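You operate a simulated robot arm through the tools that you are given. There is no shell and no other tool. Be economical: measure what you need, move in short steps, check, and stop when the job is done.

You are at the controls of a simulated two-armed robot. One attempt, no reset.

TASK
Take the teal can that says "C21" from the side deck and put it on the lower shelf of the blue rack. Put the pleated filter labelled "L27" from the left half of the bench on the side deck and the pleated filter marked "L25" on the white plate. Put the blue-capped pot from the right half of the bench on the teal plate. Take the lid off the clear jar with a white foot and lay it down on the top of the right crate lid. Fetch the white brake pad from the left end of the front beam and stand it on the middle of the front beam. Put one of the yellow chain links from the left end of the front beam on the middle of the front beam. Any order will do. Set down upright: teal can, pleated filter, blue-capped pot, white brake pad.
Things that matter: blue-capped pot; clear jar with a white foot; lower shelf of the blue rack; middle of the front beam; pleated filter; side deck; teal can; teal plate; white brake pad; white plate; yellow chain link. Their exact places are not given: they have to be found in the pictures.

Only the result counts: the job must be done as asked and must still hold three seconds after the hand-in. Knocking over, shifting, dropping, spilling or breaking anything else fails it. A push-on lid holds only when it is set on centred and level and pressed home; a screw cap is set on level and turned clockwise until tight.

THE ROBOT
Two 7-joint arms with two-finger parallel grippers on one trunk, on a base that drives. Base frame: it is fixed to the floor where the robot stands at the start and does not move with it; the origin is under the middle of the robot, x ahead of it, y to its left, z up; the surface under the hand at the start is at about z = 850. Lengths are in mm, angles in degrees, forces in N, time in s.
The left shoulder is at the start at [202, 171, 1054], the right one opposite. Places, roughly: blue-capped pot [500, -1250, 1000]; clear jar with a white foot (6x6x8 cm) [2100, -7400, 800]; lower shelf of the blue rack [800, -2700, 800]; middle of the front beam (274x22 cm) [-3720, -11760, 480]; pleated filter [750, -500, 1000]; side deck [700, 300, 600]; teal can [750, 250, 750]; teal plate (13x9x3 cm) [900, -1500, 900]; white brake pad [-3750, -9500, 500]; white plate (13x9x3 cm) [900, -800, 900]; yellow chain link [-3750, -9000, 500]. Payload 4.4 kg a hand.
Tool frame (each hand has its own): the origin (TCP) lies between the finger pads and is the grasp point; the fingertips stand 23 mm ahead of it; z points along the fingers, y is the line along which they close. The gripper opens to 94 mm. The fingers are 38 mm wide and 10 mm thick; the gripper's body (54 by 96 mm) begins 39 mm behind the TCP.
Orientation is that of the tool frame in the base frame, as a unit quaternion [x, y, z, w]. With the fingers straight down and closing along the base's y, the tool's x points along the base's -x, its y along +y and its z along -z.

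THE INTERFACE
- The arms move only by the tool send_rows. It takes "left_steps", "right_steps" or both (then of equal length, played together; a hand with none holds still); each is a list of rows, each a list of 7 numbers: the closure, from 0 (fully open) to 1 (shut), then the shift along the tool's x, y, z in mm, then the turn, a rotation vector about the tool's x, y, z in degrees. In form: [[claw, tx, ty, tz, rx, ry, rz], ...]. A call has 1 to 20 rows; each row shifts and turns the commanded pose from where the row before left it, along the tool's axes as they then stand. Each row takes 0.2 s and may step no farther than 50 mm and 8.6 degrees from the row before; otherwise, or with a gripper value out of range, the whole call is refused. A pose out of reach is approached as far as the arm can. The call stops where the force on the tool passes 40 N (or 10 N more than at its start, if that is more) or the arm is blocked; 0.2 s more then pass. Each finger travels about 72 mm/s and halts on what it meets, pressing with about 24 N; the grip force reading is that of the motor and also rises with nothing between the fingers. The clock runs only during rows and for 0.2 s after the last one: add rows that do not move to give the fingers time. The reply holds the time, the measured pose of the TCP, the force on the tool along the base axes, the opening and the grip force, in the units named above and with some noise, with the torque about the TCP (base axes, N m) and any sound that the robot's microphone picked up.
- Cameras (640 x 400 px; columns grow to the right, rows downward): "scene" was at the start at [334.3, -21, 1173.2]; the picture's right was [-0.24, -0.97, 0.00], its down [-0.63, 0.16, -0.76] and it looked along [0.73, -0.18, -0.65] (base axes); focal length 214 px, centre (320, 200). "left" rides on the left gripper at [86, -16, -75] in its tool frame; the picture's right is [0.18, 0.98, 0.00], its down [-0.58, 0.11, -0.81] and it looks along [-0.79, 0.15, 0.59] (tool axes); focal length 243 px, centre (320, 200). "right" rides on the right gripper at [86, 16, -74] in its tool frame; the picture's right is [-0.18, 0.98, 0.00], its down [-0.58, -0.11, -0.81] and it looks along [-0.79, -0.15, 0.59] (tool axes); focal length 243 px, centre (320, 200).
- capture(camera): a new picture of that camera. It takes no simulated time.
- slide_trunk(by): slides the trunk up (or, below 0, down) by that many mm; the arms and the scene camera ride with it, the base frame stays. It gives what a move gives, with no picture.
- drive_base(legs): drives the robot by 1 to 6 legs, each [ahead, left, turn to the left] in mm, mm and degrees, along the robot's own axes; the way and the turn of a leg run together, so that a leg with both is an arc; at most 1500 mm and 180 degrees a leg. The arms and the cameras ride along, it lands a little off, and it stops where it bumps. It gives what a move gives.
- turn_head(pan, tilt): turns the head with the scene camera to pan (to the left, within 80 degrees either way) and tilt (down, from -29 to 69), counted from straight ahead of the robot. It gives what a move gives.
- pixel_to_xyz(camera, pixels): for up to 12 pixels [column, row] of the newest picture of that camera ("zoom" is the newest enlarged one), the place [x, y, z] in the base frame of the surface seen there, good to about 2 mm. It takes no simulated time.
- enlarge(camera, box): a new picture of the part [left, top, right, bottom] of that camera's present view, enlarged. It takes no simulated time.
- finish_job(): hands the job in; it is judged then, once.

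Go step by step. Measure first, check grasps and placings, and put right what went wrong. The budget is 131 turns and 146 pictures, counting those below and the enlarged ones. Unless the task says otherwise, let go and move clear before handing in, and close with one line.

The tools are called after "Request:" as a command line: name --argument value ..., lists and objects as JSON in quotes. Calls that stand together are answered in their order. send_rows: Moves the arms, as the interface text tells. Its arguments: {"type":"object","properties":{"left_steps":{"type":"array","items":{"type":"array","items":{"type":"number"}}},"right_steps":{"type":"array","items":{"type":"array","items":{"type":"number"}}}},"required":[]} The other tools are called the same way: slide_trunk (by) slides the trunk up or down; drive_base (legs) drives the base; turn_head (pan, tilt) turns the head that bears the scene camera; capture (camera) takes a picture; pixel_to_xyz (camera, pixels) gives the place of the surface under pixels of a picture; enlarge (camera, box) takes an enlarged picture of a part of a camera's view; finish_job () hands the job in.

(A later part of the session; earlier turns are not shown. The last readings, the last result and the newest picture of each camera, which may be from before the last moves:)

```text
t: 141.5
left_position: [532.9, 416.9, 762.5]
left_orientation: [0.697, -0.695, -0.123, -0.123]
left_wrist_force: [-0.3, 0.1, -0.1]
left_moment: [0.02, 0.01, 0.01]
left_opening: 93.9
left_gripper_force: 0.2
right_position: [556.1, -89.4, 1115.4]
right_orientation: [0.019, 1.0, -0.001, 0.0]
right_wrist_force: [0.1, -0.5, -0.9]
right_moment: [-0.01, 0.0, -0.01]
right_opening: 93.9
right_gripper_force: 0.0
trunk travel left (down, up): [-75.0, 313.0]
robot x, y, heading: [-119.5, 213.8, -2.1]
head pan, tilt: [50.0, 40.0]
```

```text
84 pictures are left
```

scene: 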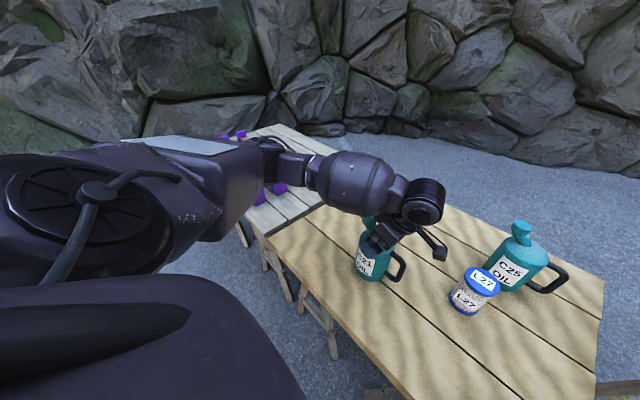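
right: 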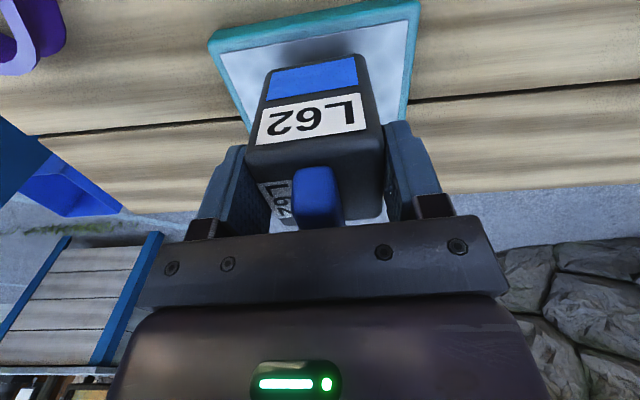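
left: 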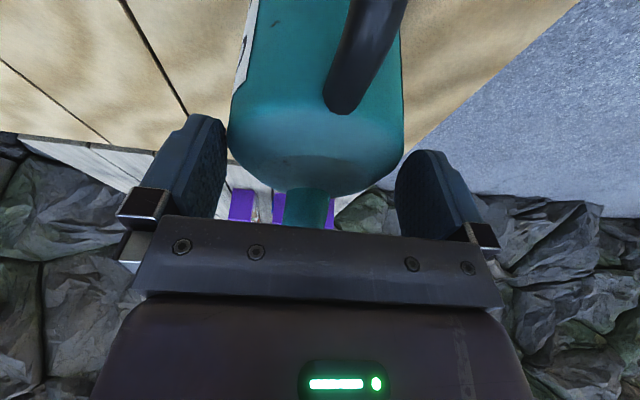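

The arm is steady and the elbow sits clear. The can lies centred between the fingers (columns 228–405), so I'll lower 28 mm and close.

Request:
send_rows --left_steps '[[0, 5, 0, 13.3, 0, 0, 0], [0, 5, 0, 13.3, 0, 0, 0], [0, 0, 0, 0, 0, 0, 0], [0.5, 0, 0, 0, 0, 0, 0], [1, 0, 0, 0, 0, 0, 0], [1, 0, 0, 0, 0, 0, 0], [1, 0, 0, 0, 0, 0, 0]]'

Request:
capture --camera "scene"

Request:
enlarge --camera "scene" --box '[330, 190, 450, 290]'

```text
t: 143.1
left_position: [533.9, 416.4, 735.3]
left_orientation: [0.697, -0.696, -0.123, -0.122]
left_wrist_force: [0.0, 1.5, 1.0]
left_moment: [-0.01, -0.02, -0.01]
left_opening: 89.6
left_gripper_force: 24.1
right_position: [556.2, -89.7, 1115.3]
right_orientation: [0.019, 1.0, 0.001, 0.0]
right_wrist_force: [0.1, -0.4, 0.3]
right_moment: [-0.02, 0.04, -0.03]
right_opening: 94.0
right_gripper_force: 0.1
trunk travel left (down, up): [-75.0, 313.0]
robot x, y, heading: [-118.9, 211.7, -2.0]
head pan, tilt: [50.0, 40.0]
```

```text
83 pictures are left
```

scene: 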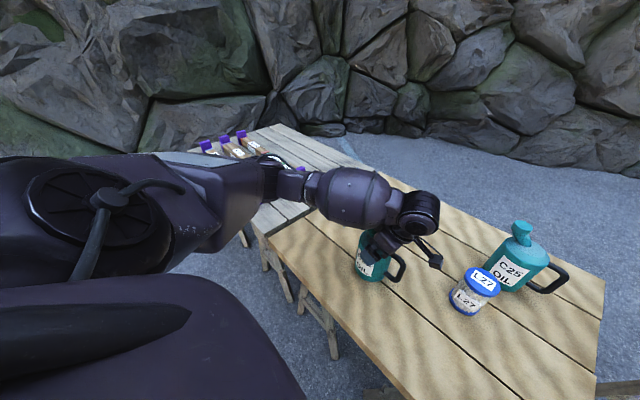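

```text
4.00 times, centred on (390, 240) of scene
```

zoom: 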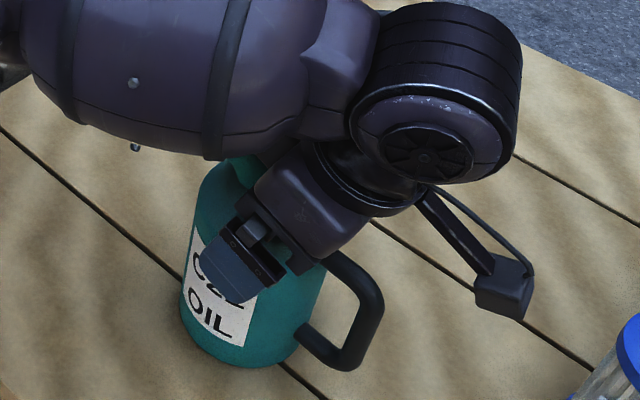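

Gripped at 89.6 mm. I'll lift straight up and check.

Request:
send_rows --left_steps '[[1, -5.1, 0, -14.1, 0, 0, 0], [1, -13.7, 0, -37.6, 0, 0, 0], [1, -13.7, 0, -37.6, 0, 0, 0], [1, -13.7, 0, -37.6, 0, 0, 0], [1, 0, 0, 0, 0, 0, 0]]'

Request:
capture --camera "scene"

```text
t: 144.3
left_position: [530.5, 416.6, 868.2]
left_orientation: [0.697, -0.696, -0.124, -0.122]
left_wrist_force: [-0.4, -0.5, -6.6]
left_moment: [-0.07, 0.0, 0.02]
left_opening: 89.6
left_gripper_force: 23.5
right_position: [557.2, -88.8, 1114.1]
right_orientation: [0.019, 1.0, -0.001, -0.001]
right_wrist_force: [0.0, 0.5, 0.2]
right_moment: [0.01, 0.02, 0.04]
right_opening: 94.2
right_gripper_force: 0.1
trunk travel left (down, up): [-75.0, 313.0]
robot x, y, heading: [-116.4, 212.8, -2.1]
head pan, tilt: [50.0, 40.0]
```

```text
81 pictures are left
```

scene: 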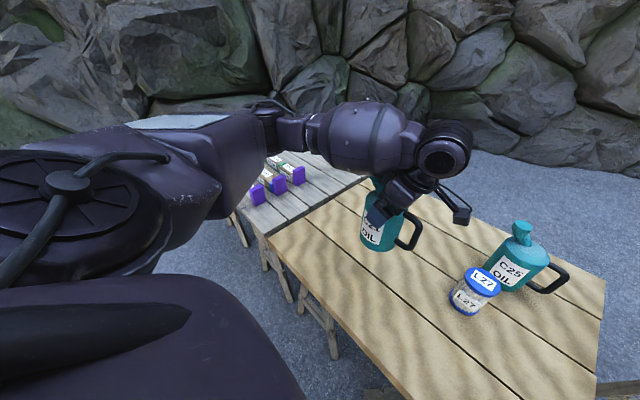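

C21 hangs upright (6.6 N). I'll raise it, turn it 90° so the handle will face me, and drive to the rack.

Request:
send_rows --left_steps '[[1, -13.7, 0, -37.6, 0, 0, 0], [1, -13.7, 0, -37.6, 0, 0, 0], [1, -13.7, 0, -37.6, 0, 0, 0], [1, 0, 0, 0, 2.8, 0, 7.66], [1, 0, 0, 0, 2.8, 0, 7.66], [1, 0, 0, 0, 2.8, 0, 7.66], [1, 0, 0, 0, 2.8, 0, 7.66], [1, 0, 0, 0, 2.8, 0, 7.66], [1, 0, 0, 0, 2.8, 0, 7.66], [1, 0, 0, 0, 2.8, 0, 7.66], [1, 0, 0, 0, 2.8, 0, 7.66], [1, 0, 0, 0, 2.8, 0, 7.66], [1, 0, 0, 0, 2.8, 0, 7.66], [1, 0, 0, 0, 2.8, 0, 7.66], [1, 0, 0, 0, 0, 0, 0]]'

Request:
drive_base --legs '[[-480, 0, 2], [0, -1500, 0], [0, -1500, 0]]'

Request:
turn_head --pan 0 --tilt 20

Request:
capture --camera "scene"

```text
t: 147.5
left_position: [532.0, 416.2, 990.3]
left_orientation: [-0.002, 0.985, 0.0, 0.173]
left_wrist_force: [-0.7, 0.7, -6.8]
left_moment: [0.01, 0.07, 0.02]
left_opening: 89.6
left_gripper_force: 23.6
right_position: [556.5, -88.6, 1115.1]
right_orientation: [0.018, 1.0, 0.0, 0.0]
right_wrist_force: [-0.5, -0.2, -0.5]
right_moment: [-0.02, 0.01, 0.01]
right_opening: 93.8
right_gripper_force: 0.0
trunk travel left (down, up): [-75.0, 313.0]
robot x, y, heading: [-119.0, 208.4, -2.5]
head pan, tilt: [50.0, 40.0]
```

```text
t: 176.1
left_position: [-16.2, -2567.7, 991.0]
left_orientation: [-0.006, 0.985, 0.0, 0.174]
left_wrist_force: [-0.5, -0.6, -6.5]
left_moment: [-0.01, 0.05, 0.03]
left_opening: 89.3
left_gripper_force: 24.1
right_position: [9.3, -3071.6, 1115.7]
right_orientation: [0.015, 1.0, 0.0, 0.0]
right_wrist_force: [-0.1, 0.0, 0.4]
right_moment: [0.0, 0.0, -0.02]
right_opening: 94.1
right_gripper_force: 0.1
trunk travel left (down, up): [-75.0, 313.0]
robot x, y, heading: [-667.8, -2774.1, -2.1]
head pan, tilt: [50.0, 40.0]
```

```text
t: 177.3
left_position: [-16.4, -2565.2, 990.1]
left_orientation: [-0.006, 0.985, 0.001, 0.174]
left_wrist_force: [-0.6, 0.8, -6.6]
left_moment: [0.0, 0.08, 0.0]
left_opening: 89.5
left_gripper_force: 23.7
right_position: [11.6, -3071.0, 1115.7]
right_orientation: [0.016, 1.0, 0.0, 0.0]
right_wrist_force: [0.0, 0.1, -0.3]
right_moment: [0.01, 0.03, -0.03]
right_opening: 94.1
right_gripper_force: 0.0
trunk travel left (down, up): [-75.0, 313.0]
robot x, y, heading: [-669.6, -2776.4, -1.9]
head pan, tilt: [0.0, 20.0]
```

```text
80 pictures are left
```

scene: 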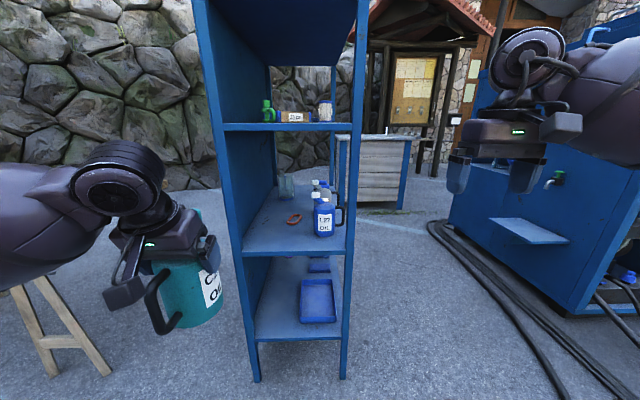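

Request:
send_rows --left_steps '[[1, -29.7, 0, 28.6, 0, 0, 0], [1, -29.7, 0, 28.6, 0, 0, 0], [1, -29.7, 0, 28.6, 0, 0, 0], [1, -29.7, 0, 28.6, 0, 0, 0], [1, -29.7, 0, 28.6, 0, 0, 0], [1, -29.7, 0, 28.5, 0, 0, 0], [1, 0, 0, 0, 0, 0, 0]]'

Request:
drive_base --legs '[[0, -140, 1.9]]'

Request:
capture --camera "scene"

```text
t: 178.9
left_position: [209.6, -2564.5, 890.9]
left_orientation: [-0.006, 0.985, 0.0, 0.175]
left_wrist_force: [-0.6, 0.1, -6.0]
left_moment: [0.02, 0.02, 0.03]
left_opening: 89.8
left_gripper_force: 23.8
right_position: [9.6, -3072.1, 1116.9]
right_orientation: [0.016, 1.0, 0.0, 0.0]
right_wrist_force: [0.7, -0.3, 0.4]
right_moment: [0.03, -0.02, -0.02]
right_opening: 94.1
right_gripper_force: 0.1
trunk travel left (down, up): [-75.0, 313.0]
robot x, y, heading: [-668.7, -2780.0, -1.8]
head pan, tilt: [0.0, 20.0]
```

```text
t: 180.8
left_position: [199.7, -2675.8, 889.5]
left_orientation: [-0.023, 0.985, 0.003, 0.173]
left_wrist_force: [-0.2, 0.3, -6.8]
left_moment: [0.04, 0.06, 0.0]
left_opening: 89.3
left_gripper_force: 23.9
right_position: [18.3, -3188.9, 1114.8]
right_orientation: [-0.001, 1.0, 0.0, 0.0]
right_wrist_force: [-0.1, -0.1, 0.5]
right_moment: [0.02, -0.01, 0.01]
right_opening: 94.1
right_gripper_force: 0.1
trunk travel left (down, up): [-75.0, 313.0]
robot x, y, heading: [-665.6, -2915.6, 0.1]
head pan, tilt: [0.0, 20.0]
```

```text
79 pictures are left
```

scene: 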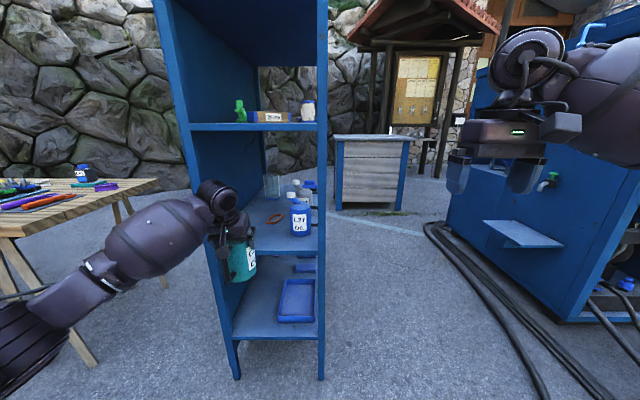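

Request:
pixel_to_xyz --camera "scene" --pixels '[[185, 205], [180, 240], [135, 265], [95, 270], [40, 300], [490, 240], [545, 245], [550, 178], [470, 200], [298, 235], [275, 218], [240, 245]]'

```text
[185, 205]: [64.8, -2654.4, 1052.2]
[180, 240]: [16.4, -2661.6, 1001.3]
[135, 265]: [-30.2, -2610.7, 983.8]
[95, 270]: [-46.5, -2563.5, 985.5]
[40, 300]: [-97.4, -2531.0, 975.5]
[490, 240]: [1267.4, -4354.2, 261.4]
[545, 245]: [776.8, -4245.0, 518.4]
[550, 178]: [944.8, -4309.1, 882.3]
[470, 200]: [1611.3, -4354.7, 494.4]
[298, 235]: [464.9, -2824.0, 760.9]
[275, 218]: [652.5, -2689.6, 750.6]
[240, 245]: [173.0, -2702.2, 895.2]
```

The forearm will clear the left post, and the blue can's left side (y≈-2783) is clear of mine. I'll drive forward 255 mm.

Request:
drive_base --legs '[[255, 0, 0]]'

Request:
capture --camera "scene"

Request:
capture --camera "left"

```text
t: 182.6
left_position: [451.5, -2672.5, 889.9]
left_orientation: [-0.023, 0.984, 0.003, 0.174]
left_wrist_force: [-0.4, 0.1, -6.7]
left_moment: [0.03, 0.03, 0.0]
left_opening: 89.5
left_gripper_force: 24.1
right_position: [272.0, -3186.7, 1115.7]
right_orientation: [-0.003, 1.0, 0.0, 0.001]
right_wrist_force: [-0.3, -0.3, -0.1]
right_moment: [-0.01, -0.01, -0.03]
right_opening: 93.9
right_gripper_force: 0.0
trunk travel left (down, up): [-75.0, 313.0]
robot x, y, heading: [-420.2, -2914.8, 0.3]
head pan, tilt: [0.0, 20.0]
```

```text
78 pictures are left
```

scene: 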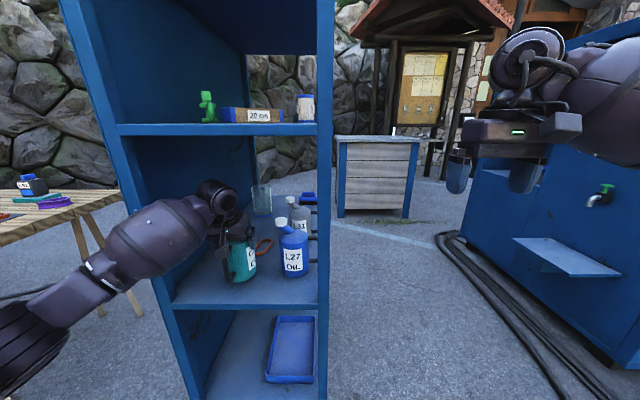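

```text
77 pictures are left
```

left: 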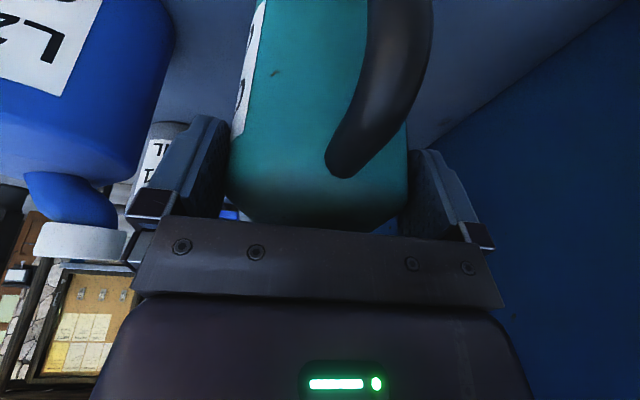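

Request:
send_rows --left_steps '[[1, 3.1, 0, 8.5, 0, 0, 0], [1, 3.1, 0, 8.5, 0, 0, 0], [1, 1, 0, 2.8, 0, 0, 0], [1, 0.5, 0, 1.4, 0, 0, 0], [1, 0, 0, 0, 0, 0, 0]]'

Request:
enlarge --camera "scene" --box '[190, 170, 320, 320]'

```text
t: 183.8
left_position: [450.8, -2672.3, 866.9]
left_orientation: [-0.024, 0.984, 0.004, 0.174]
left_wrist_force: [-0.5, 0.1, -6.4]
left_moment: [-0.02, 0.08, 0.02]
left_opening: 89.5
left_gripper_force: 23.5
right_position: [271.1, -3185.6, 1115.7]
right_orientation: [-0.003, 1.0, 0.001, 0.0]
right_wrist_force: [0.0, 0.5, -0.2]
right_moment: [0.01, -0.02, 0.03]
right_opening: 94.1
right_gripper_force: 0.1
trunk travel left (down, up): [-75.0, 313.0]
robot x, y, heading: [-416.6, -2912.7, 0.2]
head pan, tilt: [0.0, 20.0]
```

```text
2.67 times, centred on (255, 245) of scene
```

zoom: 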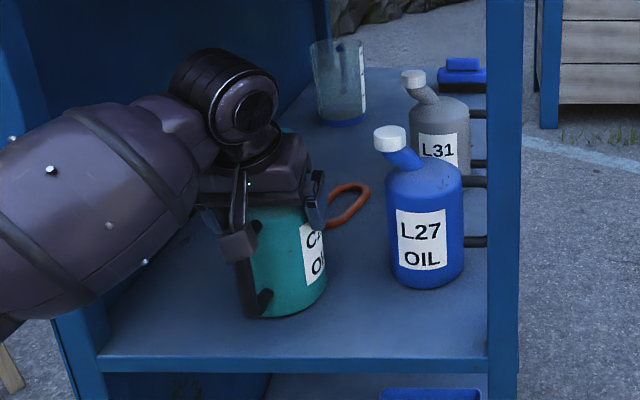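

Request:
send_rows --left_steps '[[1, 0.5, 0, 1.4, 0, 0, 0], [1, 0.5, 0, 1.4, 0, 0, 0], [1, 0, 0, 0, 0, 0, 0]]'

```text
t: 184.6
left_position: [452.1, -2673.2, 865.2]
left_orientation: [-0.024, 0.984, 0.003, 0.174]
left_wrist_force: [-0.5, 0.7, -0.9]
left_moment: [0.14, 0.3, 0.0]
left_opening: 89.4
left_gripper_force: 24.0
right_position: [270.3, -3187.0, 1116.1]
right_orientation: [-0.002, 1.0, 0.0, 0.0]
right_wrist_force: [-0.8, -0.3, -0.2]
right_moment: [0.0, -0.01, 0.0]
right_opening: 94.0
right_gripper_force: 0.1
trunk travel left (down, up): [-75.0, 313.0]
robot x, y, heading: [-419.3, -2917.3, 0.0]
head pan, tilt: [0.0, 20.0]
```

Contact made. I'll open, slide the fingers off along the tool axis, and check.

Request:
send_rows --left_steps '[[0.5, 0, 0, 0, 0, 0, 0], [0, 0, 0, 0, 0, 0, 0], [0, 0, 0, 0, 0, 0, 0], [0, 0, 0, -6, 0, 0, 0], [0, 0, 0, -15, 0, 0, 0], [0, 0, 0, -25, 0, 0, 0], [0, 0, 0, -20, 0, 0, 0], [0, 0, 0, 0, 0, 0, 0]]'

Request:
capture --camera "scene"

Request:
capture --camera "left"

```text
t: 186.4
left_position: [428.0, -2672.9, 925.6]
left_orientation: [-0.024, 0.984, 0.003, 0.174]
left_wrist_force: [0.1, -0.1, 0.0]
left_moment: [-0.01, -0.01, -0.01]
left_opening: 94.0
left_gripper_force: 0.1
right_position: [271.4, -3187.1, 1115.8]
right_orientation: [-0.003, 1.0, 0.0, 0.0]
right_wrist_force: [-0.7, -0.7, -0.4]
right_moment: [-0.02, 0.0, 0.04]
right_opening: 93.9
right_gripper_force: 0.1
trunk travel left (down, up): [-75.0, 313.0]
robot x, y, heading: [-417.6, -2914.6, 0.1]
head pan, tilt: [0.0, 20.0]
```

```text
75 pictures are left
```

scene: 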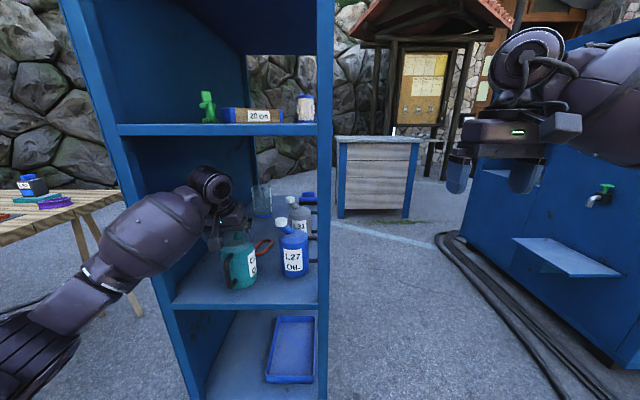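

```text
74 pictures are left
```

left: 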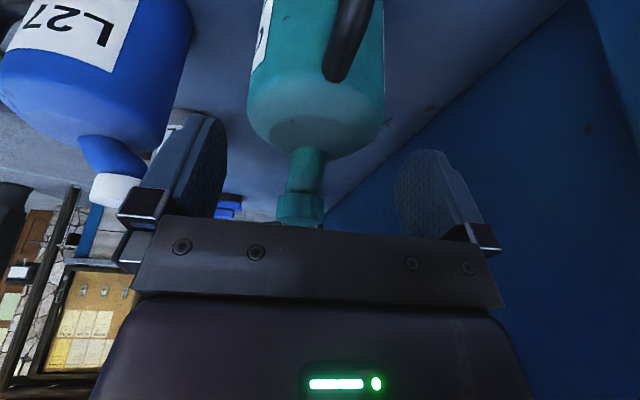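

C21 stands upright, free of the fingers. I'll back out, level and tuck the left hand, and look toward the right for the way on.

Request:
drive_base --legs '[[-350, 0, 0]]'

Request:
send_rows --left_steps '[[0, 30, 0, -25, 0, 6.7, 0], [0, 30, 0, -25, 0, 6.7, 0], [0, 30, 0, -25, 0, 6.6, 0], [0, 40, 0, -20, 0, 0, 0], [0, 40, 0, -20, 0, 0, 0], [0, 40, 0, -20, 0, 0, 0], [0, 30, 0, 0, 0, 0, 0], [0, 0, 0, 0, 0, 0, 0]]'

Request:
enlarge --camera "scene" --box '[180, 80, 360, 260]'

Request:
turn_head --pan -75 --tilt 10

Request:
capture --camera "scene"

```text
t: 188.7
left_position: [78.0, -2677.1, 927.3]
left_orientation: [-0.022, 0.985, 0.003, 0.173]
left_wrist_force: [-0.8, 0.3, 0.4]
left_moment: [0.0, -0.01, 0.0]
left_opening: 94.0
left_gripper_force: 0.2
right_position: [-81.1, -3189.4, 1115.7]
right_orientation: [-0.001, 1.0, 0.0, 0.0]
right_wrist_force: [0.0, 0.3, 0.9]
right_moment: [-0.01, -0.02, -0.01]
right_opening: 94.2
right_gripper_force: 0.0
trunk travel left (down, up): [-75.0, 313.0]
robot x, y, heading: [-767.3, -2917.0, -0.0]
head pan, tilt: [0.0, 20.0]
```

```text
t: 190.5
left_position: [-176.2, -2689.1, 1035.9]
left_orientation: [-0.022, 1.0, -0.001, 0.0]
left_wrist_force: [-0.3, -0.3, 0.4]
left_moment: [0.0, -0.01, -0.02]
left_opening: 94.0
left_gripper_force: 0.1
right_position: [-80.9, -3189.2, 1116.2]
right_orientation: [-0.001, 1.0, 0.0, 0.0]
right_wrist_force: [-0.1, 0.5, -0.7]
right_moment: [-0.01, -0.01, 0.0]
right_opening: 93.8
right_gripper_force: 0.1
trunk travel left (down, up): [-75.0, 313.0]
robot x, y, heading: [-768.8, -2916.9, 0.0]
head pan, tilt: [0.0, 20.0]
```

```text
2.22 times, centred on (270, 170) of scene
```

zoom: 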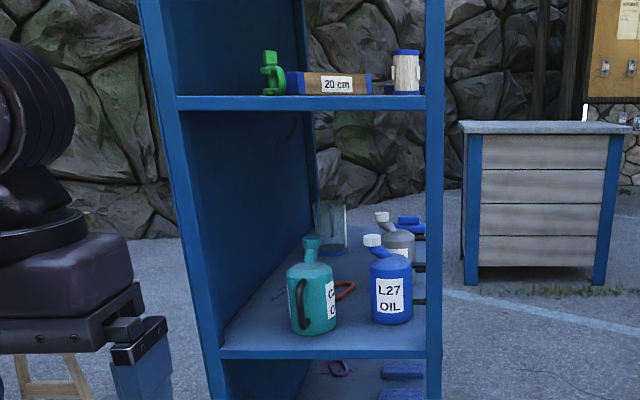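

```text
t: 192.0
left_position: [-175.9, -2688.3, 1035.6]
left_orientation: [-0.023, 1.0, 0.0, 0.0]
left_wrist_force: [-0.3, -0.3, -0.1]
left_moment: [-0.01, 0.0, -0.02]
left_opening: 94.1
left_gripper_force: 0.0
right_position: [-80.5, -3190.6, 1115.9]
right_orientation: [-0.001, 1.0, 0.0, 0.001]
right_wrist_force: [0.0, -0.2, -0.5]
right_moment: [-0.01, 0.03, -0.03]
right_opening: 94.4
right_gripper_force: 0.1
trunk travel left (down, up): [-75.0, 313.0]
robot x, y, heading: [-768.9, -2911.7, 0.2]
head pan, tilt: [-75.0, 10.0]
```

```text
72 pictures are left
```

scene: 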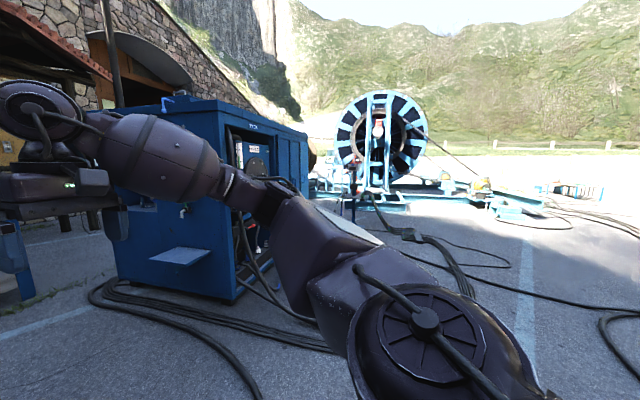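

Request:
pixel_to_xyz --camera "scene" --pixels '[[235, 290], [300, 185], [350, 195], [375, 205], [450, 188], [520, 210], [580, 190], [180, 255], [380, 100], [410, 232], [490, 195]]'

Request:
enlarge --camera "scene" --box '[220, 80, 640, 280]'

```text
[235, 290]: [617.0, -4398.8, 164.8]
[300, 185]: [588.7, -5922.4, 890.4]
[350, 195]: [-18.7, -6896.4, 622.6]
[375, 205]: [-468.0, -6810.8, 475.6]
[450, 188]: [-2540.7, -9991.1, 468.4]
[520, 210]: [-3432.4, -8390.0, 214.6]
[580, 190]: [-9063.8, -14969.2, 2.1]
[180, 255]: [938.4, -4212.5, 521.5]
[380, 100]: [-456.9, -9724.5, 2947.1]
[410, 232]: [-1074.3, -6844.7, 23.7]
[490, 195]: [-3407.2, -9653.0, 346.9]
```

```text
1.52 times, centred on (430, 180) of scene
```

zoom: 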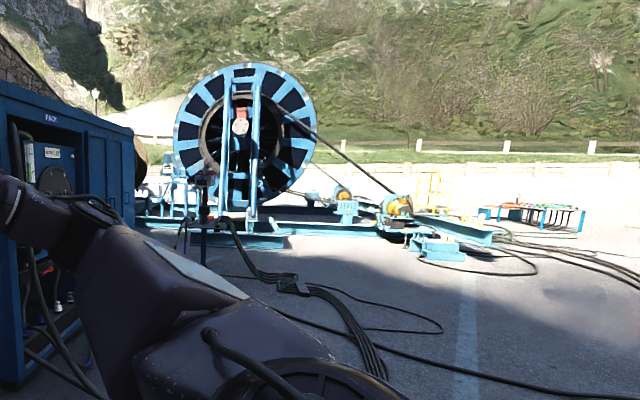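

Request:
drive_base --legs '[[0, -1400, 0], [0, -1300, 0]]'

Request:
turn_head --pan -35 --tilt 8

Request:
capture --camera "scene"

```text
t: 215.6
left_position: [-195.1, -5383.0, 1036.1]
left_orientation: [-0.018, 1.0, 0.0, -0.001]
left_wrist_force: [-0.4, 0.3, -0.1]
left_moment: [-0.01, 0.0, -0.04]
left_opening: 93.9
left_gripper_force: 0.1
right_position: [-104.9, -5885.1, 1115.2]
right_orientation: [0.003, 1.0, -0.001, 0.0]
right_wrist_force: [0.1, 0.4, 0.4]
right_moment: [-0.01, 0.01, -0.04]
right_opening: 94.4
right_gripper_force: 0.0
trunk travel left (down, up): [-75.0, 313.0]
robot x, y, heading: [-785.5, -5599.0, -0.1]
head pan, tilt: [-75.0, 10.0]
```

```text
t: 216.6
left_position: [-195.6, -5382.4, 1035.2]
left_orientation: [-0.019, 1.0, 0.0, 0.0]
left_wrist_force: [-0.1, 0.3, -0.5]
left_moment: [-0.02, 0.05, 0.0]
left_opening: 93.8
left_gripper_force: 0.0
right_position: [-105.2, -5885.4, 1116.4]
right_orientation: [0.004, 1.0, 0.0, 0.0]
right_wrist_force: [-0.1, 0.4, 0.0]
right_moment: [-0.01, 0.01, -0.01]
right_opening: 93.8
right_gripper_force: 0.1
trunk travel left (down, up): [-75.0, 313.0]
robot x, y, heading: [-788.7, -5603.8, -0.5]
head pan, tilt: [-35.0, 8.0]
```

```text
70 pictures are left
```

scene: 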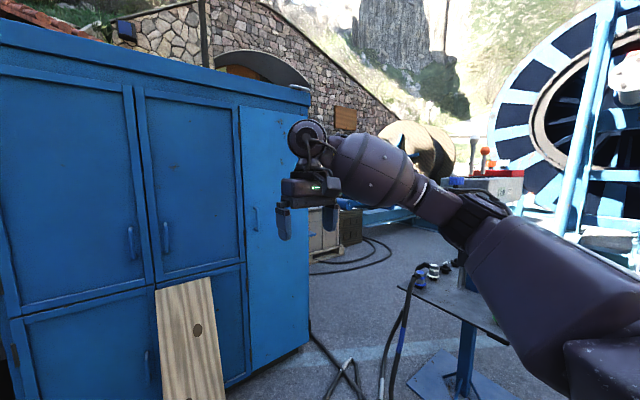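

Request:
pixel_to_xyz --camera "scene" --pixels '[[330, 240], [350, 225], [350, 260], [325, 260], [300, 330], [470, 315], [420, 285], [465, 345], [310, 190], [410, 215], [480, 190], [400, 250]]'

Request:
enlarge --camera "scene" --box '[280, 140, 520, 300]'

```text
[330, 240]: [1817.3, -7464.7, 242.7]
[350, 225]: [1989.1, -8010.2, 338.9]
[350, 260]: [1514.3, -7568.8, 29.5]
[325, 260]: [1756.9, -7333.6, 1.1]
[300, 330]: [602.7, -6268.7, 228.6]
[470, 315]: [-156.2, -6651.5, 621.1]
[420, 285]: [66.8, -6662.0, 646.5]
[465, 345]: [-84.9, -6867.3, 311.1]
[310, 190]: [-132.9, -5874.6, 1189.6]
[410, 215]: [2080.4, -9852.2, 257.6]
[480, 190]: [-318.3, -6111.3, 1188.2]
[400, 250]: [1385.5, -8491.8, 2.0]
```

```text
2.50 times, centred on (400, 220) of scene
```

zoom: 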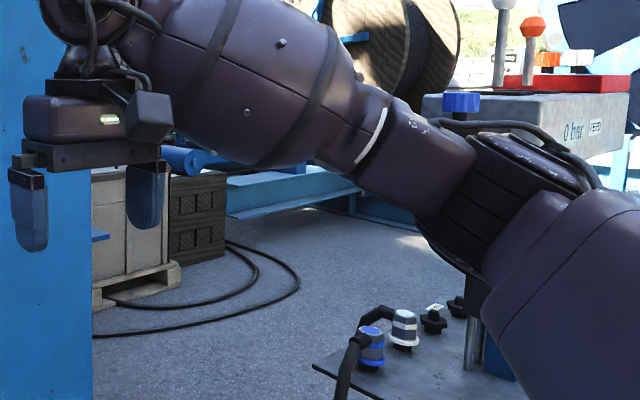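

Request:
turn_head --pan -78 --tilt 30

Request:
capture --camera "scene"

```text
t: 217.7
left_position: [-194.2, -5382.1, 1035.7]
left_orientation: [-0.018, 1.0, -0.002, 0.0]
left_wrist_force: [-0.3, -0.3, 0.5]
left_moment: [0.0, 0.02, 0.0]
left_opening: 94.0
left_gripper_force: 0.0
right_position: [-104.4, -5884.2, 1115.1]
right_orientation: [0.003, 1.0, 0.0, 0.0]
right_wrist_force: [-0.3, 0.8, 0.4]
right_moment: [0.0, -0.01, -0.01]
right_opening: 93.7
right_gripper_force: 0.1
trunk travel left (down, up): [-75.0, 313.0]
robot x, y, heading: [-787.1, -5606.7, -0.3]
head pan, tilt: [-78.0, 30.0]
```

```text
68 pictures are left
```

scene: 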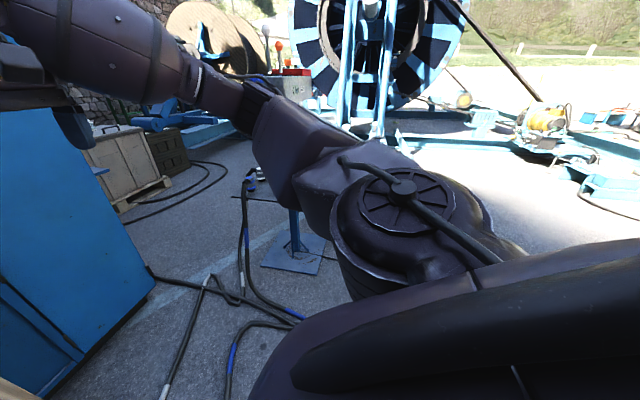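

Request:
pixel_to_xyz --camera "scene" --pixels '[[268, 265], [318, 262], [240, 198], [415, 142], [110, 133], [150, 150], [125, 205], [165, 185], [290, 85], [470, 150], [145, 290], [240, 150]]'

```text
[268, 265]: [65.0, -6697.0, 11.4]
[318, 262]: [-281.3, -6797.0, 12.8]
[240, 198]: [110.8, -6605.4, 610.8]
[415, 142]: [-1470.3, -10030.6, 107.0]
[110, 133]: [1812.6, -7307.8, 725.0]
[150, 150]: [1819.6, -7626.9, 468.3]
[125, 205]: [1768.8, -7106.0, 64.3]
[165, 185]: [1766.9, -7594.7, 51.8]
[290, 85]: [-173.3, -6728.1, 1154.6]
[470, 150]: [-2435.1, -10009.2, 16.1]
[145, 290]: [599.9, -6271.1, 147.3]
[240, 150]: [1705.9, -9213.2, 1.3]
```

The way round the small table is clear (floor free at y≈-8000). I'll drive around it towards the crates.

Request:
drive_base --legs '[[0, -1400, 0], [0, -1000, 0], [1400, 0, 0], [450, 0, 0]]'

Request:
turn_head --pan 20 --tilt 25

Request:
capture --camera "scene"

```text
t: 223.8
left_position: [-205.5, -5987.2, 1036.8]
left_orientation: [-0.012, 1.0, -0.003, 0.002]
left_wrist_force: [-0.1, -0.3, 0.0]
left_moment: [-0.03, -0.04, 0.0]
left_opening: 94.0
left_gripper_force: 0.1
right_position: [-120.1, -6480.7, 1116.3]
right_orientation: [-0.007, 1.0, 0.004, 0.003]
right_wrist_force: [-9.3, 25.4, 4.4]
right_moment: [-1.15, -0.26, -0.97]
right_opening: 82.4
right_gripper_force: 0.1
trunk travel left (down, up): [-75.0, 313.0]
robot x, y, heading: [-796.9, -6207.2, -0.7]
head pan, tilt: [-78.0, 30.0]
stopped in leg 1: the force on the tool passed its limit at 48 N (the readings are from after the stop); the commanded pose is now the measured one
```

```text
t: 225.6
left_position: [-204.1, -5988.4, 1036.6]
left_orientation: [-0.013, 1.0, -0.003, 0.0]
left_wrist_force: [0.2, 0.2, 0.7]
left_moment: [-0.01, 0.05, 0.03]
left_opening: 93.7
left_gripper_force: 0.0
right_position: [-120.1, -6482.6, 1114.9]
right_orientation: [-0.004, 1.0, 0.003, 0.002]
right_wrist_force: [-4.5, 34.6, 10.6]
right_moment: [-1.52, 0.05, -0.8]
right_opening: 78.3
right_gripper_force: 0.1
trunk travel left (down, up): [-75.0, 313.0]
robot x, y, heading: [-799.2, -6209.8, -1.0]
head pan, tilt: [20.0, 25.0]
```

```text
67 pictures are left
```

scene: 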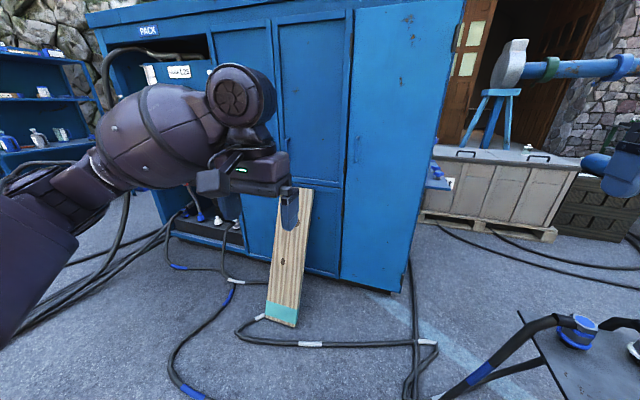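

The right hand touched the lever box on the pedestal. I'll back off at once and inspect.

Request:
drive_base --legs '[[0, 150, 0.5]]'

Request:
turn_head --pan -50 --tilt 25

Request:
capture --camera "scene"

Request:
capture --camera "right"

```text
t: 227.5
left_position: [-201.4, -5838.9, 1036.5]
left_orientation: [-0.018, 1.0, -0.001, 0.0]
left_wrist_force: [0.4, 0.2, 0.4]
left_moment: [-0.02, 0.02, 0.03]
left_opening: 93.9
left_gripper_force: 0.0
right_position: [-114.5, -6330.8, 1114.4]
right_orientation: [-0.008, 1.0, 0.005, 0.001]
right_wrist_force: [0.9, 0.3, 0.2]
right_moment: [-0.02, 0.02, -0.02]
right_opening: 93.9
right_gripper_force: 0.0
trunk travel left (down, up): [-75.0, 313.0]
robot x, y, heading: [-792.0, -6059.2, -0.6]
head pan, tilt: [20.0, 25.0]
```

```text
t: 228.9
left_position: [-202.1, -5838.5, 1035.9]
left_orientation: [-0.017, 1.0, 0.0, 0.001]
left_wrist_force: [-0.2, -0.6, -0.3]
left_moment: [0.0, 0.0, -0.01]
left_opening: 93.9
left_gripper_force: 0.0
right_position: [-114.3, -6333.4, 1115.1]
right_orientation: [-0.009, 1.0, 0.004, 0.001]
right_wrist_force: [0.8, 0.8, -0.1]
right_moment: [0.01, -0.03, 0.0]
right_opening: 94.1
right_gripper_force: 0.1
trunk travel left (down, up): [-75.0, 313.0]
robot x, y, heading: [-796.3, -6059.7, -0.5]
head pan, tilt: [-50.0, 25.0]
```

```text
66 pictures are left
```

scene: 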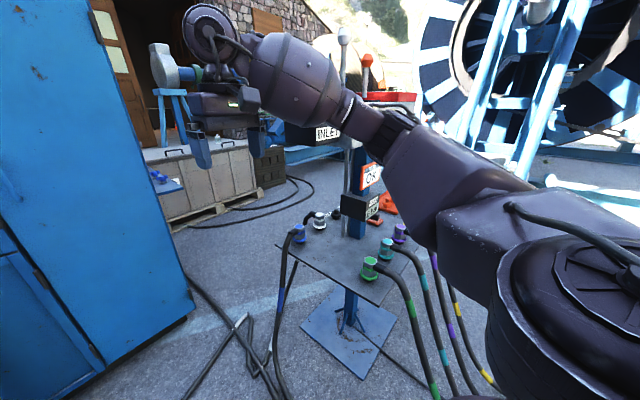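

```text
65 pictures are left
```

right: 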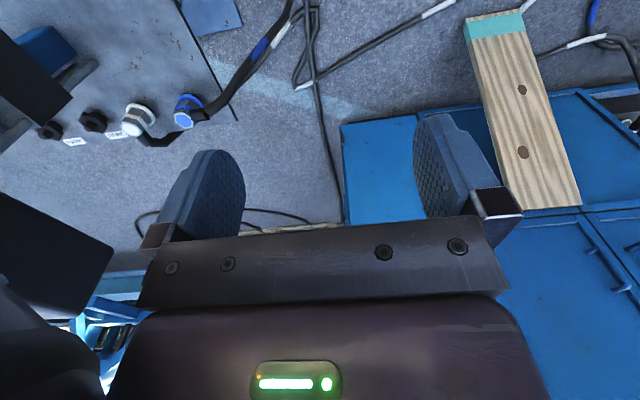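

The stand looks intact and fixed. I'll back off 750 mm before going round it.

Request:
drive_base --legs '[[-800, 0, 0], [0, -1450, 0], [0, -600, 0.5], [1300, 0, 0], [1300, 0, 0]]'

Request:
turn_head --pan 20 --tilt 25

Request:
capture --camera "scene"

```text
t: 262.9
left_position: [1623.5, -7619.7, 1036.0]
left_orientation: [-0.063, 0.998, 0.0, 0.0]
left_wrist_force: [-0.2, 0.2, 0.6]
left_moment: [-0.02, -0.03, -0.01]
left_opening: 94.0
left_gripper_force: 0.1
right_position: [1757.5, -8101.3, 1114.0]
right_orientation: [-0.054, 0.999, 0.004, 0.001]
right_wrist_force: [-0.5, 0.2, 0.7]
right_moment: [0.04, 0.0, 0.01]
right_opening: 94.1
right_gripper_force: 0.1
trunk travel left (down, up): [-75.0, 313.0]
robot x, y, heading: [1051.4, -7891.0, 5.0]
head pan, tilt: [-50.0, 25.0]
```

```text
t: 264.3
left_position: [1623.5, -7619.8, 1036.4]
left_orientation: [-0.063, 0.998, -0.001, 0.0]
left_wrist_force: [-1.0, -0.4, -0.1]
left_moment: [0.03, 0.03, -0.02]
left_opening: 94.2
left_gripper_force: 0.0
right_position: [1756.4, -8101.9, 1114.6]
right_orientation: [-0.054, 0.999, 0.005, 0.001]
right_wrist_force: [0.2, 0.2, 0.1]
right_moment: [-0.02, 0.02, 0.01]
right_opening: 94.2
right_gripper_force: 0.1
trunk travel left (down, up): [-75.0, 313.0]
robot x, y, heading: [1049.5, -7891.7, 4.9]
head pan, tilt: [20.0, 25.0]
```

```text
64 pictures are left
```

scene: 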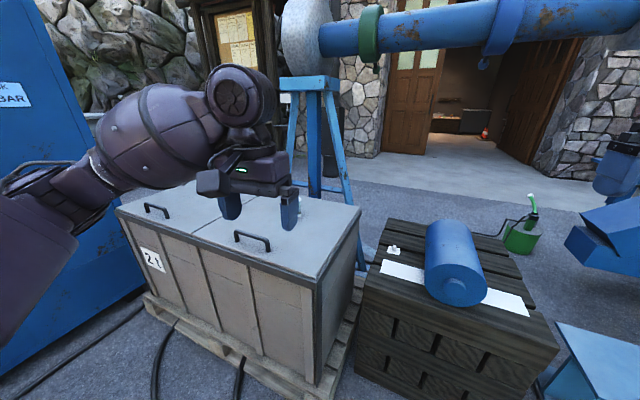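

Request:
enlarge --camera "scene" --box '[110, 170, 370, 300]'

Request:
capture --camera "left"

Request:
pixel_to_xyz --camera "scene" --pixels '[[120, 207], [315, 285], [358, 208], [250, 240], [155, 210], [215, 225], [315, 230], [400, 255], [270, 255], [288, 215]]'

```text
2.46 times, centred on (240, 235) of scene
```

zoom: 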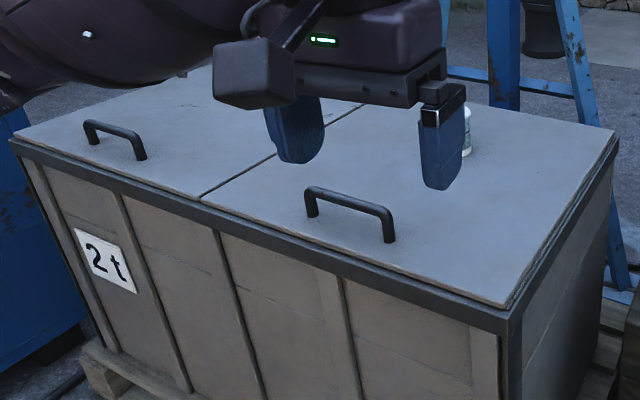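

```text
62 pictures are left
```

left: 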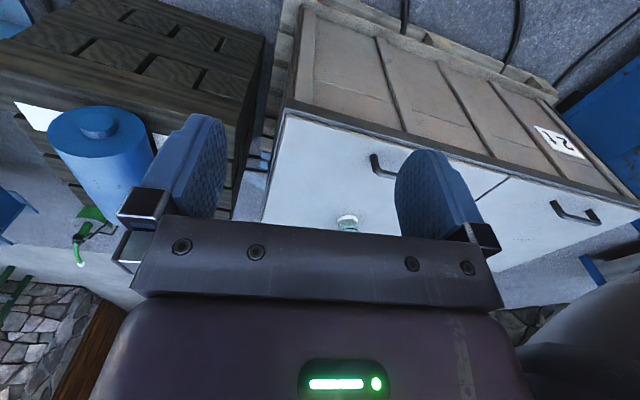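

```text
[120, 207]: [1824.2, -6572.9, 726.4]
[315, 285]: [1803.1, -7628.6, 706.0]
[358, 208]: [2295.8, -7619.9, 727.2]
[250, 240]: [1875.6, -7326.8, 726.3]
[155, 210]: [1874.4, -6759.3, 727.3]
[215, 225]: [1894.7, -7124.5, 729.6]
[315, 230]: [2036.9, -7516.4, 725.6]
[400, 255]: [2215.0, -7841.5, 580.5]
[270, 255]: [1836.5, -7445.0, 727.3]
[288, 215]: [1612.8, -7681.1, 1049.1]
```

The jar stands on the right crate lid (top z≈727), behind the left finger at zoom (467,130). I'll move square in front of it.

Request:
drive_base --legs '[[0, 0, -4.9], [0, 400, 0], [260, 0, 0]]'

Request:
turn_head --pan 0 --tilt 35

Request:
capture --camera "scene"

```text
t: 270.4
left_position: [1904.4, -7266.9, 1037.5]
left_orientation: [-0.021, 1.0, -0.002, 0.0]
left_wrist_force: [0.1, -1.0, -0.1]
left_moment: [0.01, 0.0, -0.02]
left_opening: 93.8
left_gripper_force: 0.0
right_position: [1997.3, -7758.2, 1113.7]
right_orientation: [-0.012, 1.0, 0.004, 0.001]
right_wrist_force: [-0.8, -0.3, -0.3]
right_moment: [-0.02, 0.02, 0.0]
right_opening: 93.8
right_gripper_force: 0.1
trunk travel left (down, up): [-75.0, 313.0]
robot x, y, heading: [1311.4, -7492.7, 0.1]
head pan, tilt: [20.0, 25.0]
```

```text
t: 271.2
left_position: [1903.2, -7266.5, 1036.7]
left_orientation: [-0.022, 1.0, -0.001, 0.001]
left_wrist_force: [-0.8, 0.7, 0.1]
left_moment: [0.0, -0.02, -0.04]
left_opening: 94.1
left_gripper_force: 0.0
right_position: [1995.4, -7759.1, 1114.2]
right_orientation: [-0.012, 1.0, 0.004, 0.001]
right_wrist_force: [1.0, -0.5, 0.3]
right_moment: [-0.03, -0.01, -0.02]
right_opening: 93.8
right_gripper_force: 0.0
trunk travel left (down, up): [-75.0, 313.0]
robot x, y, heading: [1311.5, -7493.3, -0.0]
head pan, tilt: [0.0, 35.0]
```

```text
61 pictures are left
```

scene: 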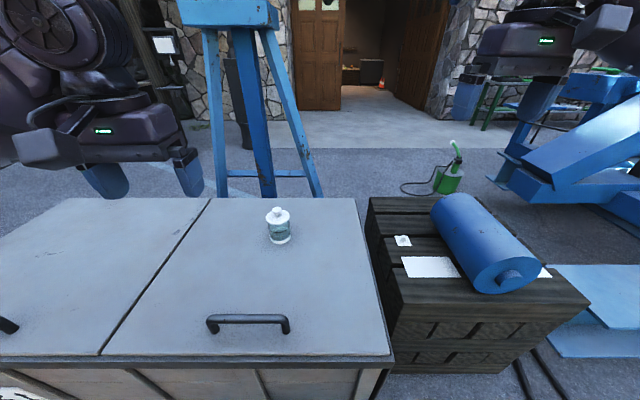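

Request:
enlarge --camera "scene" --box '[240, 195, 320, 255]'

Request:
pixel_to_xyz --camera "zoom" --pixels '[[310, 110], [310, 128], [265, 150], [357, 150], [310, 155], [312, 165], [310, 250], [310, 300], [275, 310], [345, 310], [312, 335]]'

```text
6.67 times, centred on (280, 225) of scene
```

zoom: 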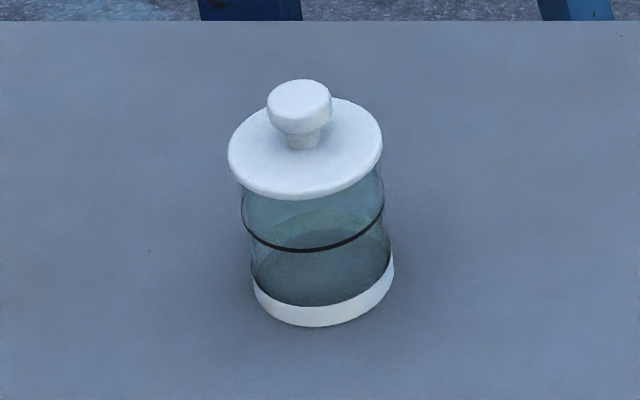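

```text
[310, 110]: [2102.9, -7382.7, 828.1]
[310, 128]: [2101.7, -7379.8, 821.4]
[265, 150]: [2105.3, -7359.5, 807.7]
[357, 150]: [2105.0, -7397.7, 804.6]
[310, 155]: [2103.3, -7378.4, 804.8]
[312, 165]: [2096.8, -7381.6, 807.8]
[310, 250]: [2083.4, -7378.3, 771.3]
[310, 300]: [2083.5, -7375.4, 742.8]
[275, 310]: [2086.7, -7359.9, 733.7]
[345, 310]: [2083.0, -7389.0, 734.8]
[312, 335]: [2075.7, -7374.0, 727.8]
```

Request:
pixel_to_xyz --camera "zoom" --pixels '[[234, 152], [378, 150], [300, 192], [335, 102], [300, 95], [272, 105], [328, 105], [300, 84], [298, 122], [303, 145]]'

Request:
send_rows --left_steps '[[0, -40, -22, 0, 0, 0, 0], [0, -40, -22, 0, 0, 0, 0], [0, -40, -20, 0, 0, 0, 0], [0, -40, -20, 0, 0, 0, 0], [0, -40, -20, 0, 0, 0, 0], [0, 0, 0, 48, 0, 0, 0], [0, 0, 0, 48, 0, 0, 0], [0, 0, 0, 30, 0, 0, 0], [0, 0, 0, 0, 0, 0, 0]]'

Request:
capture --camera "left"

```text
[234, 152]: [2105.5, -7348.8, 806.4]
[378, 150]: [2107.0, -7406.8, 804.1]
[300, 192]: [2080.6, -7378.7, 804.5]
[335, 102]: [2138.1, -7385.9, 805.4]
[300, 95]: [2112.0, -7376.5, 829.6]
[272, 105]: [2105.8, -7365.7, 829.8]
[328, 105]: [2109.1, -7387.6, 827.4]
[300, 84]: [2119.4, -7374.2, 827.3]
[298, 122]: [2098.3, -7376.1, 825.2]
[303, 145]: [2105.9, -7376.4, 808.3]
```

```text
t: 273.2
left_position: [2108.6, -7361.2, 911.0]
left_orientation: [-0.021, 1.0, -0.002, 0.001]
left_wrist_force: [-0.2, -0.7, 0.5]
left_moment: [-0.01, 0.01, 0.01]
left_opening: 93.9
left_gripper_force: 0.0
right_position: [1995.1, -7758.3, 1115.3]
right_orientation: [-0.013, 1.0, 0.004, 0.002]
right_wrist_force: [-0.4, 0.6, -0.7]
right_moment: [0.01, 0.02, 0.0]
right_opening: 94.3
right_gripper_force: 0.0
trunk travel left (down, up): [-75.0, 313.0]
robot x, y, heading: [1309.0, -7491.0, -0.0]
head pan, tilt: [0.0, 35.0]
```

```text
59 pictures are left
```

left: 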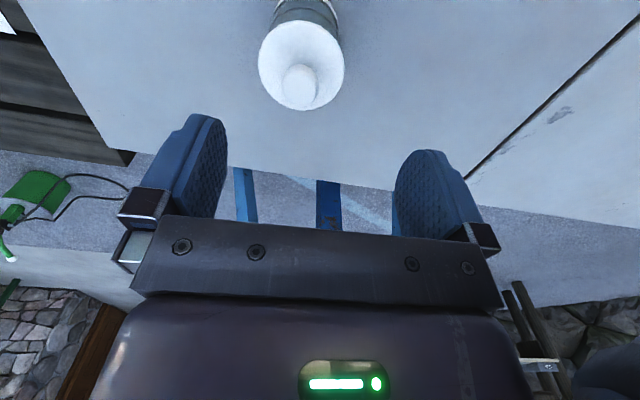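

Knob centre is (2108,-7377), top 830, disc at 806. I'll descend with the tips just above the disc and close on the knob.

Request:
send_rows --left_steps '[[0, 0, -16, 20, 0, 0, 0], [0, 0, 0, 30, 0, 0, 0], [0, 0, 0, 27, 0, 0, 0], [0.5, 0, 0, 0, 0, 0, 0], [1, 0, 0, 0, 0, 0, 0], [1, 0, 0, 0, 0, 0, 0], [1, 0, 0, 0, 0, 0, 0], [1, 0, 0, 0, 0, 0, 0], [1, 0, 0, 0, 0, 0, 0]]'

Request:
capture --camera "left"

Request:
enlarge --camera "scene" --box '[240, 175, 340, 255]'

```text
t: 275.2
left_position: [2109.2, -7376.5, 834.4]
left_orientation: [-0.021, 1.0, 0.0, 0.0]
left_wrist_force: [0.4, 1.4, 0.8]
left_moment: [0.03, 0.0, 0.01]
left_opening: 24.0
left_gripper_force: 24.1
right_position: [1996.0, -7757.1, 1113.4]
right_orientation: [-0.012, 1.0, 0.004, 0.001]
right_wrist_force: [-0.8, -1.1, -0.2]
right_moment: [-0.03, 0.03, 0.01]
right_opening: 94.1
right_gripper_force: 0.0
trunk travel left (down, up): [-75.0, 313.0]
robot x, y, heading: [1314.9, -7488.4, 0.1]
head pan, tilt: [0.0, 35.0]
```

```text
58 pictures are left
```

left: 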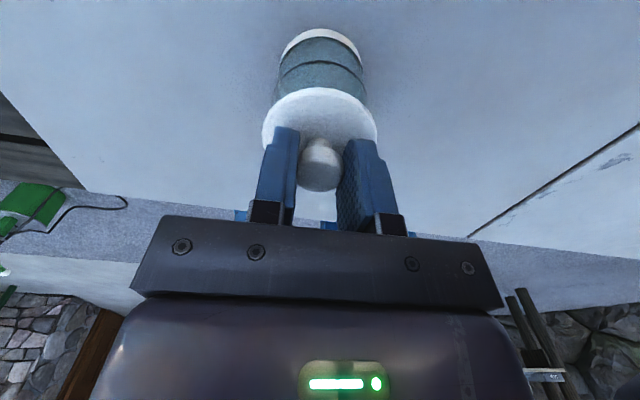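

```text
5.00 times, centred on (290, 215) of scene
```

zoom: 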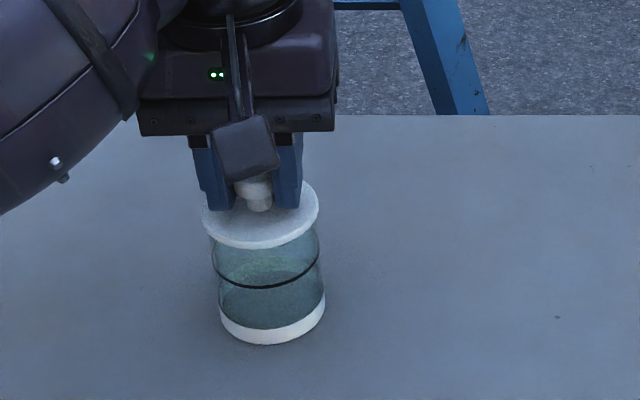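

The knob is gripped at 24 mm. I'll lift just 3 mm and see whether the jar follows.

Request:
send_rows --left_steps '[[1, 0, 0, -1.5, 0, 0, 0], [1, 0, 0, -1.5, 0, 0, 0], [1, 0, 0, 0, 0, 0, 0], [1, 0, 0, 0, 0, 0, 0]]'

Request:
enlarge --camera "scene" --box '[240, 175, 340, 255]'

```text
t: 276.2
left_position: [2108.6, -7377.4, 837.2]
left_orientation: [-0.021, 1.0, -0.001, -0.001]
left_wrist_force: [0.5, 0.2, -0.2]
left_moment: [0.0, -0.02, 0.0]
left_opening: 23.6
left_gripper_force: 23.9
right_position: [1996.5, -7758.1, 1114.6]
right_orientation: [-0.011, 1.0, 0.004, 0.001]
right_wrist_force: [0.0, 0.4, 0.5]
right_moment: [0.01, 0.02, -0.01]
right_opening: 94.1
right_gripper_force: 0.1
trunk travel left (down, up): [-75.0, 313.0]
robot x, y, heading: [1314.3, -7491.2, 0.1]
head pan, tilt: [0.0, 35.0]
heard: snap
```

```text
5.00 times, centred on (290, 215) of scene
```

zoom: 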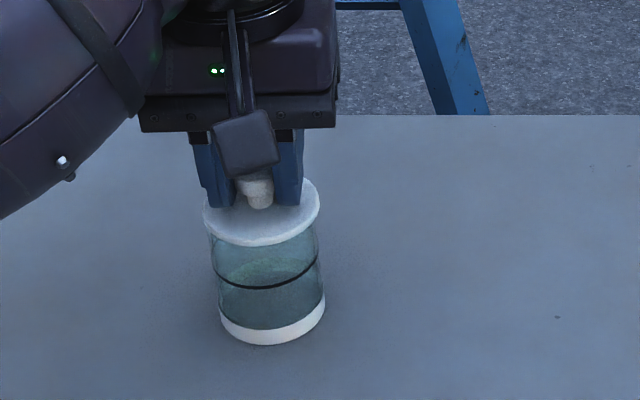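

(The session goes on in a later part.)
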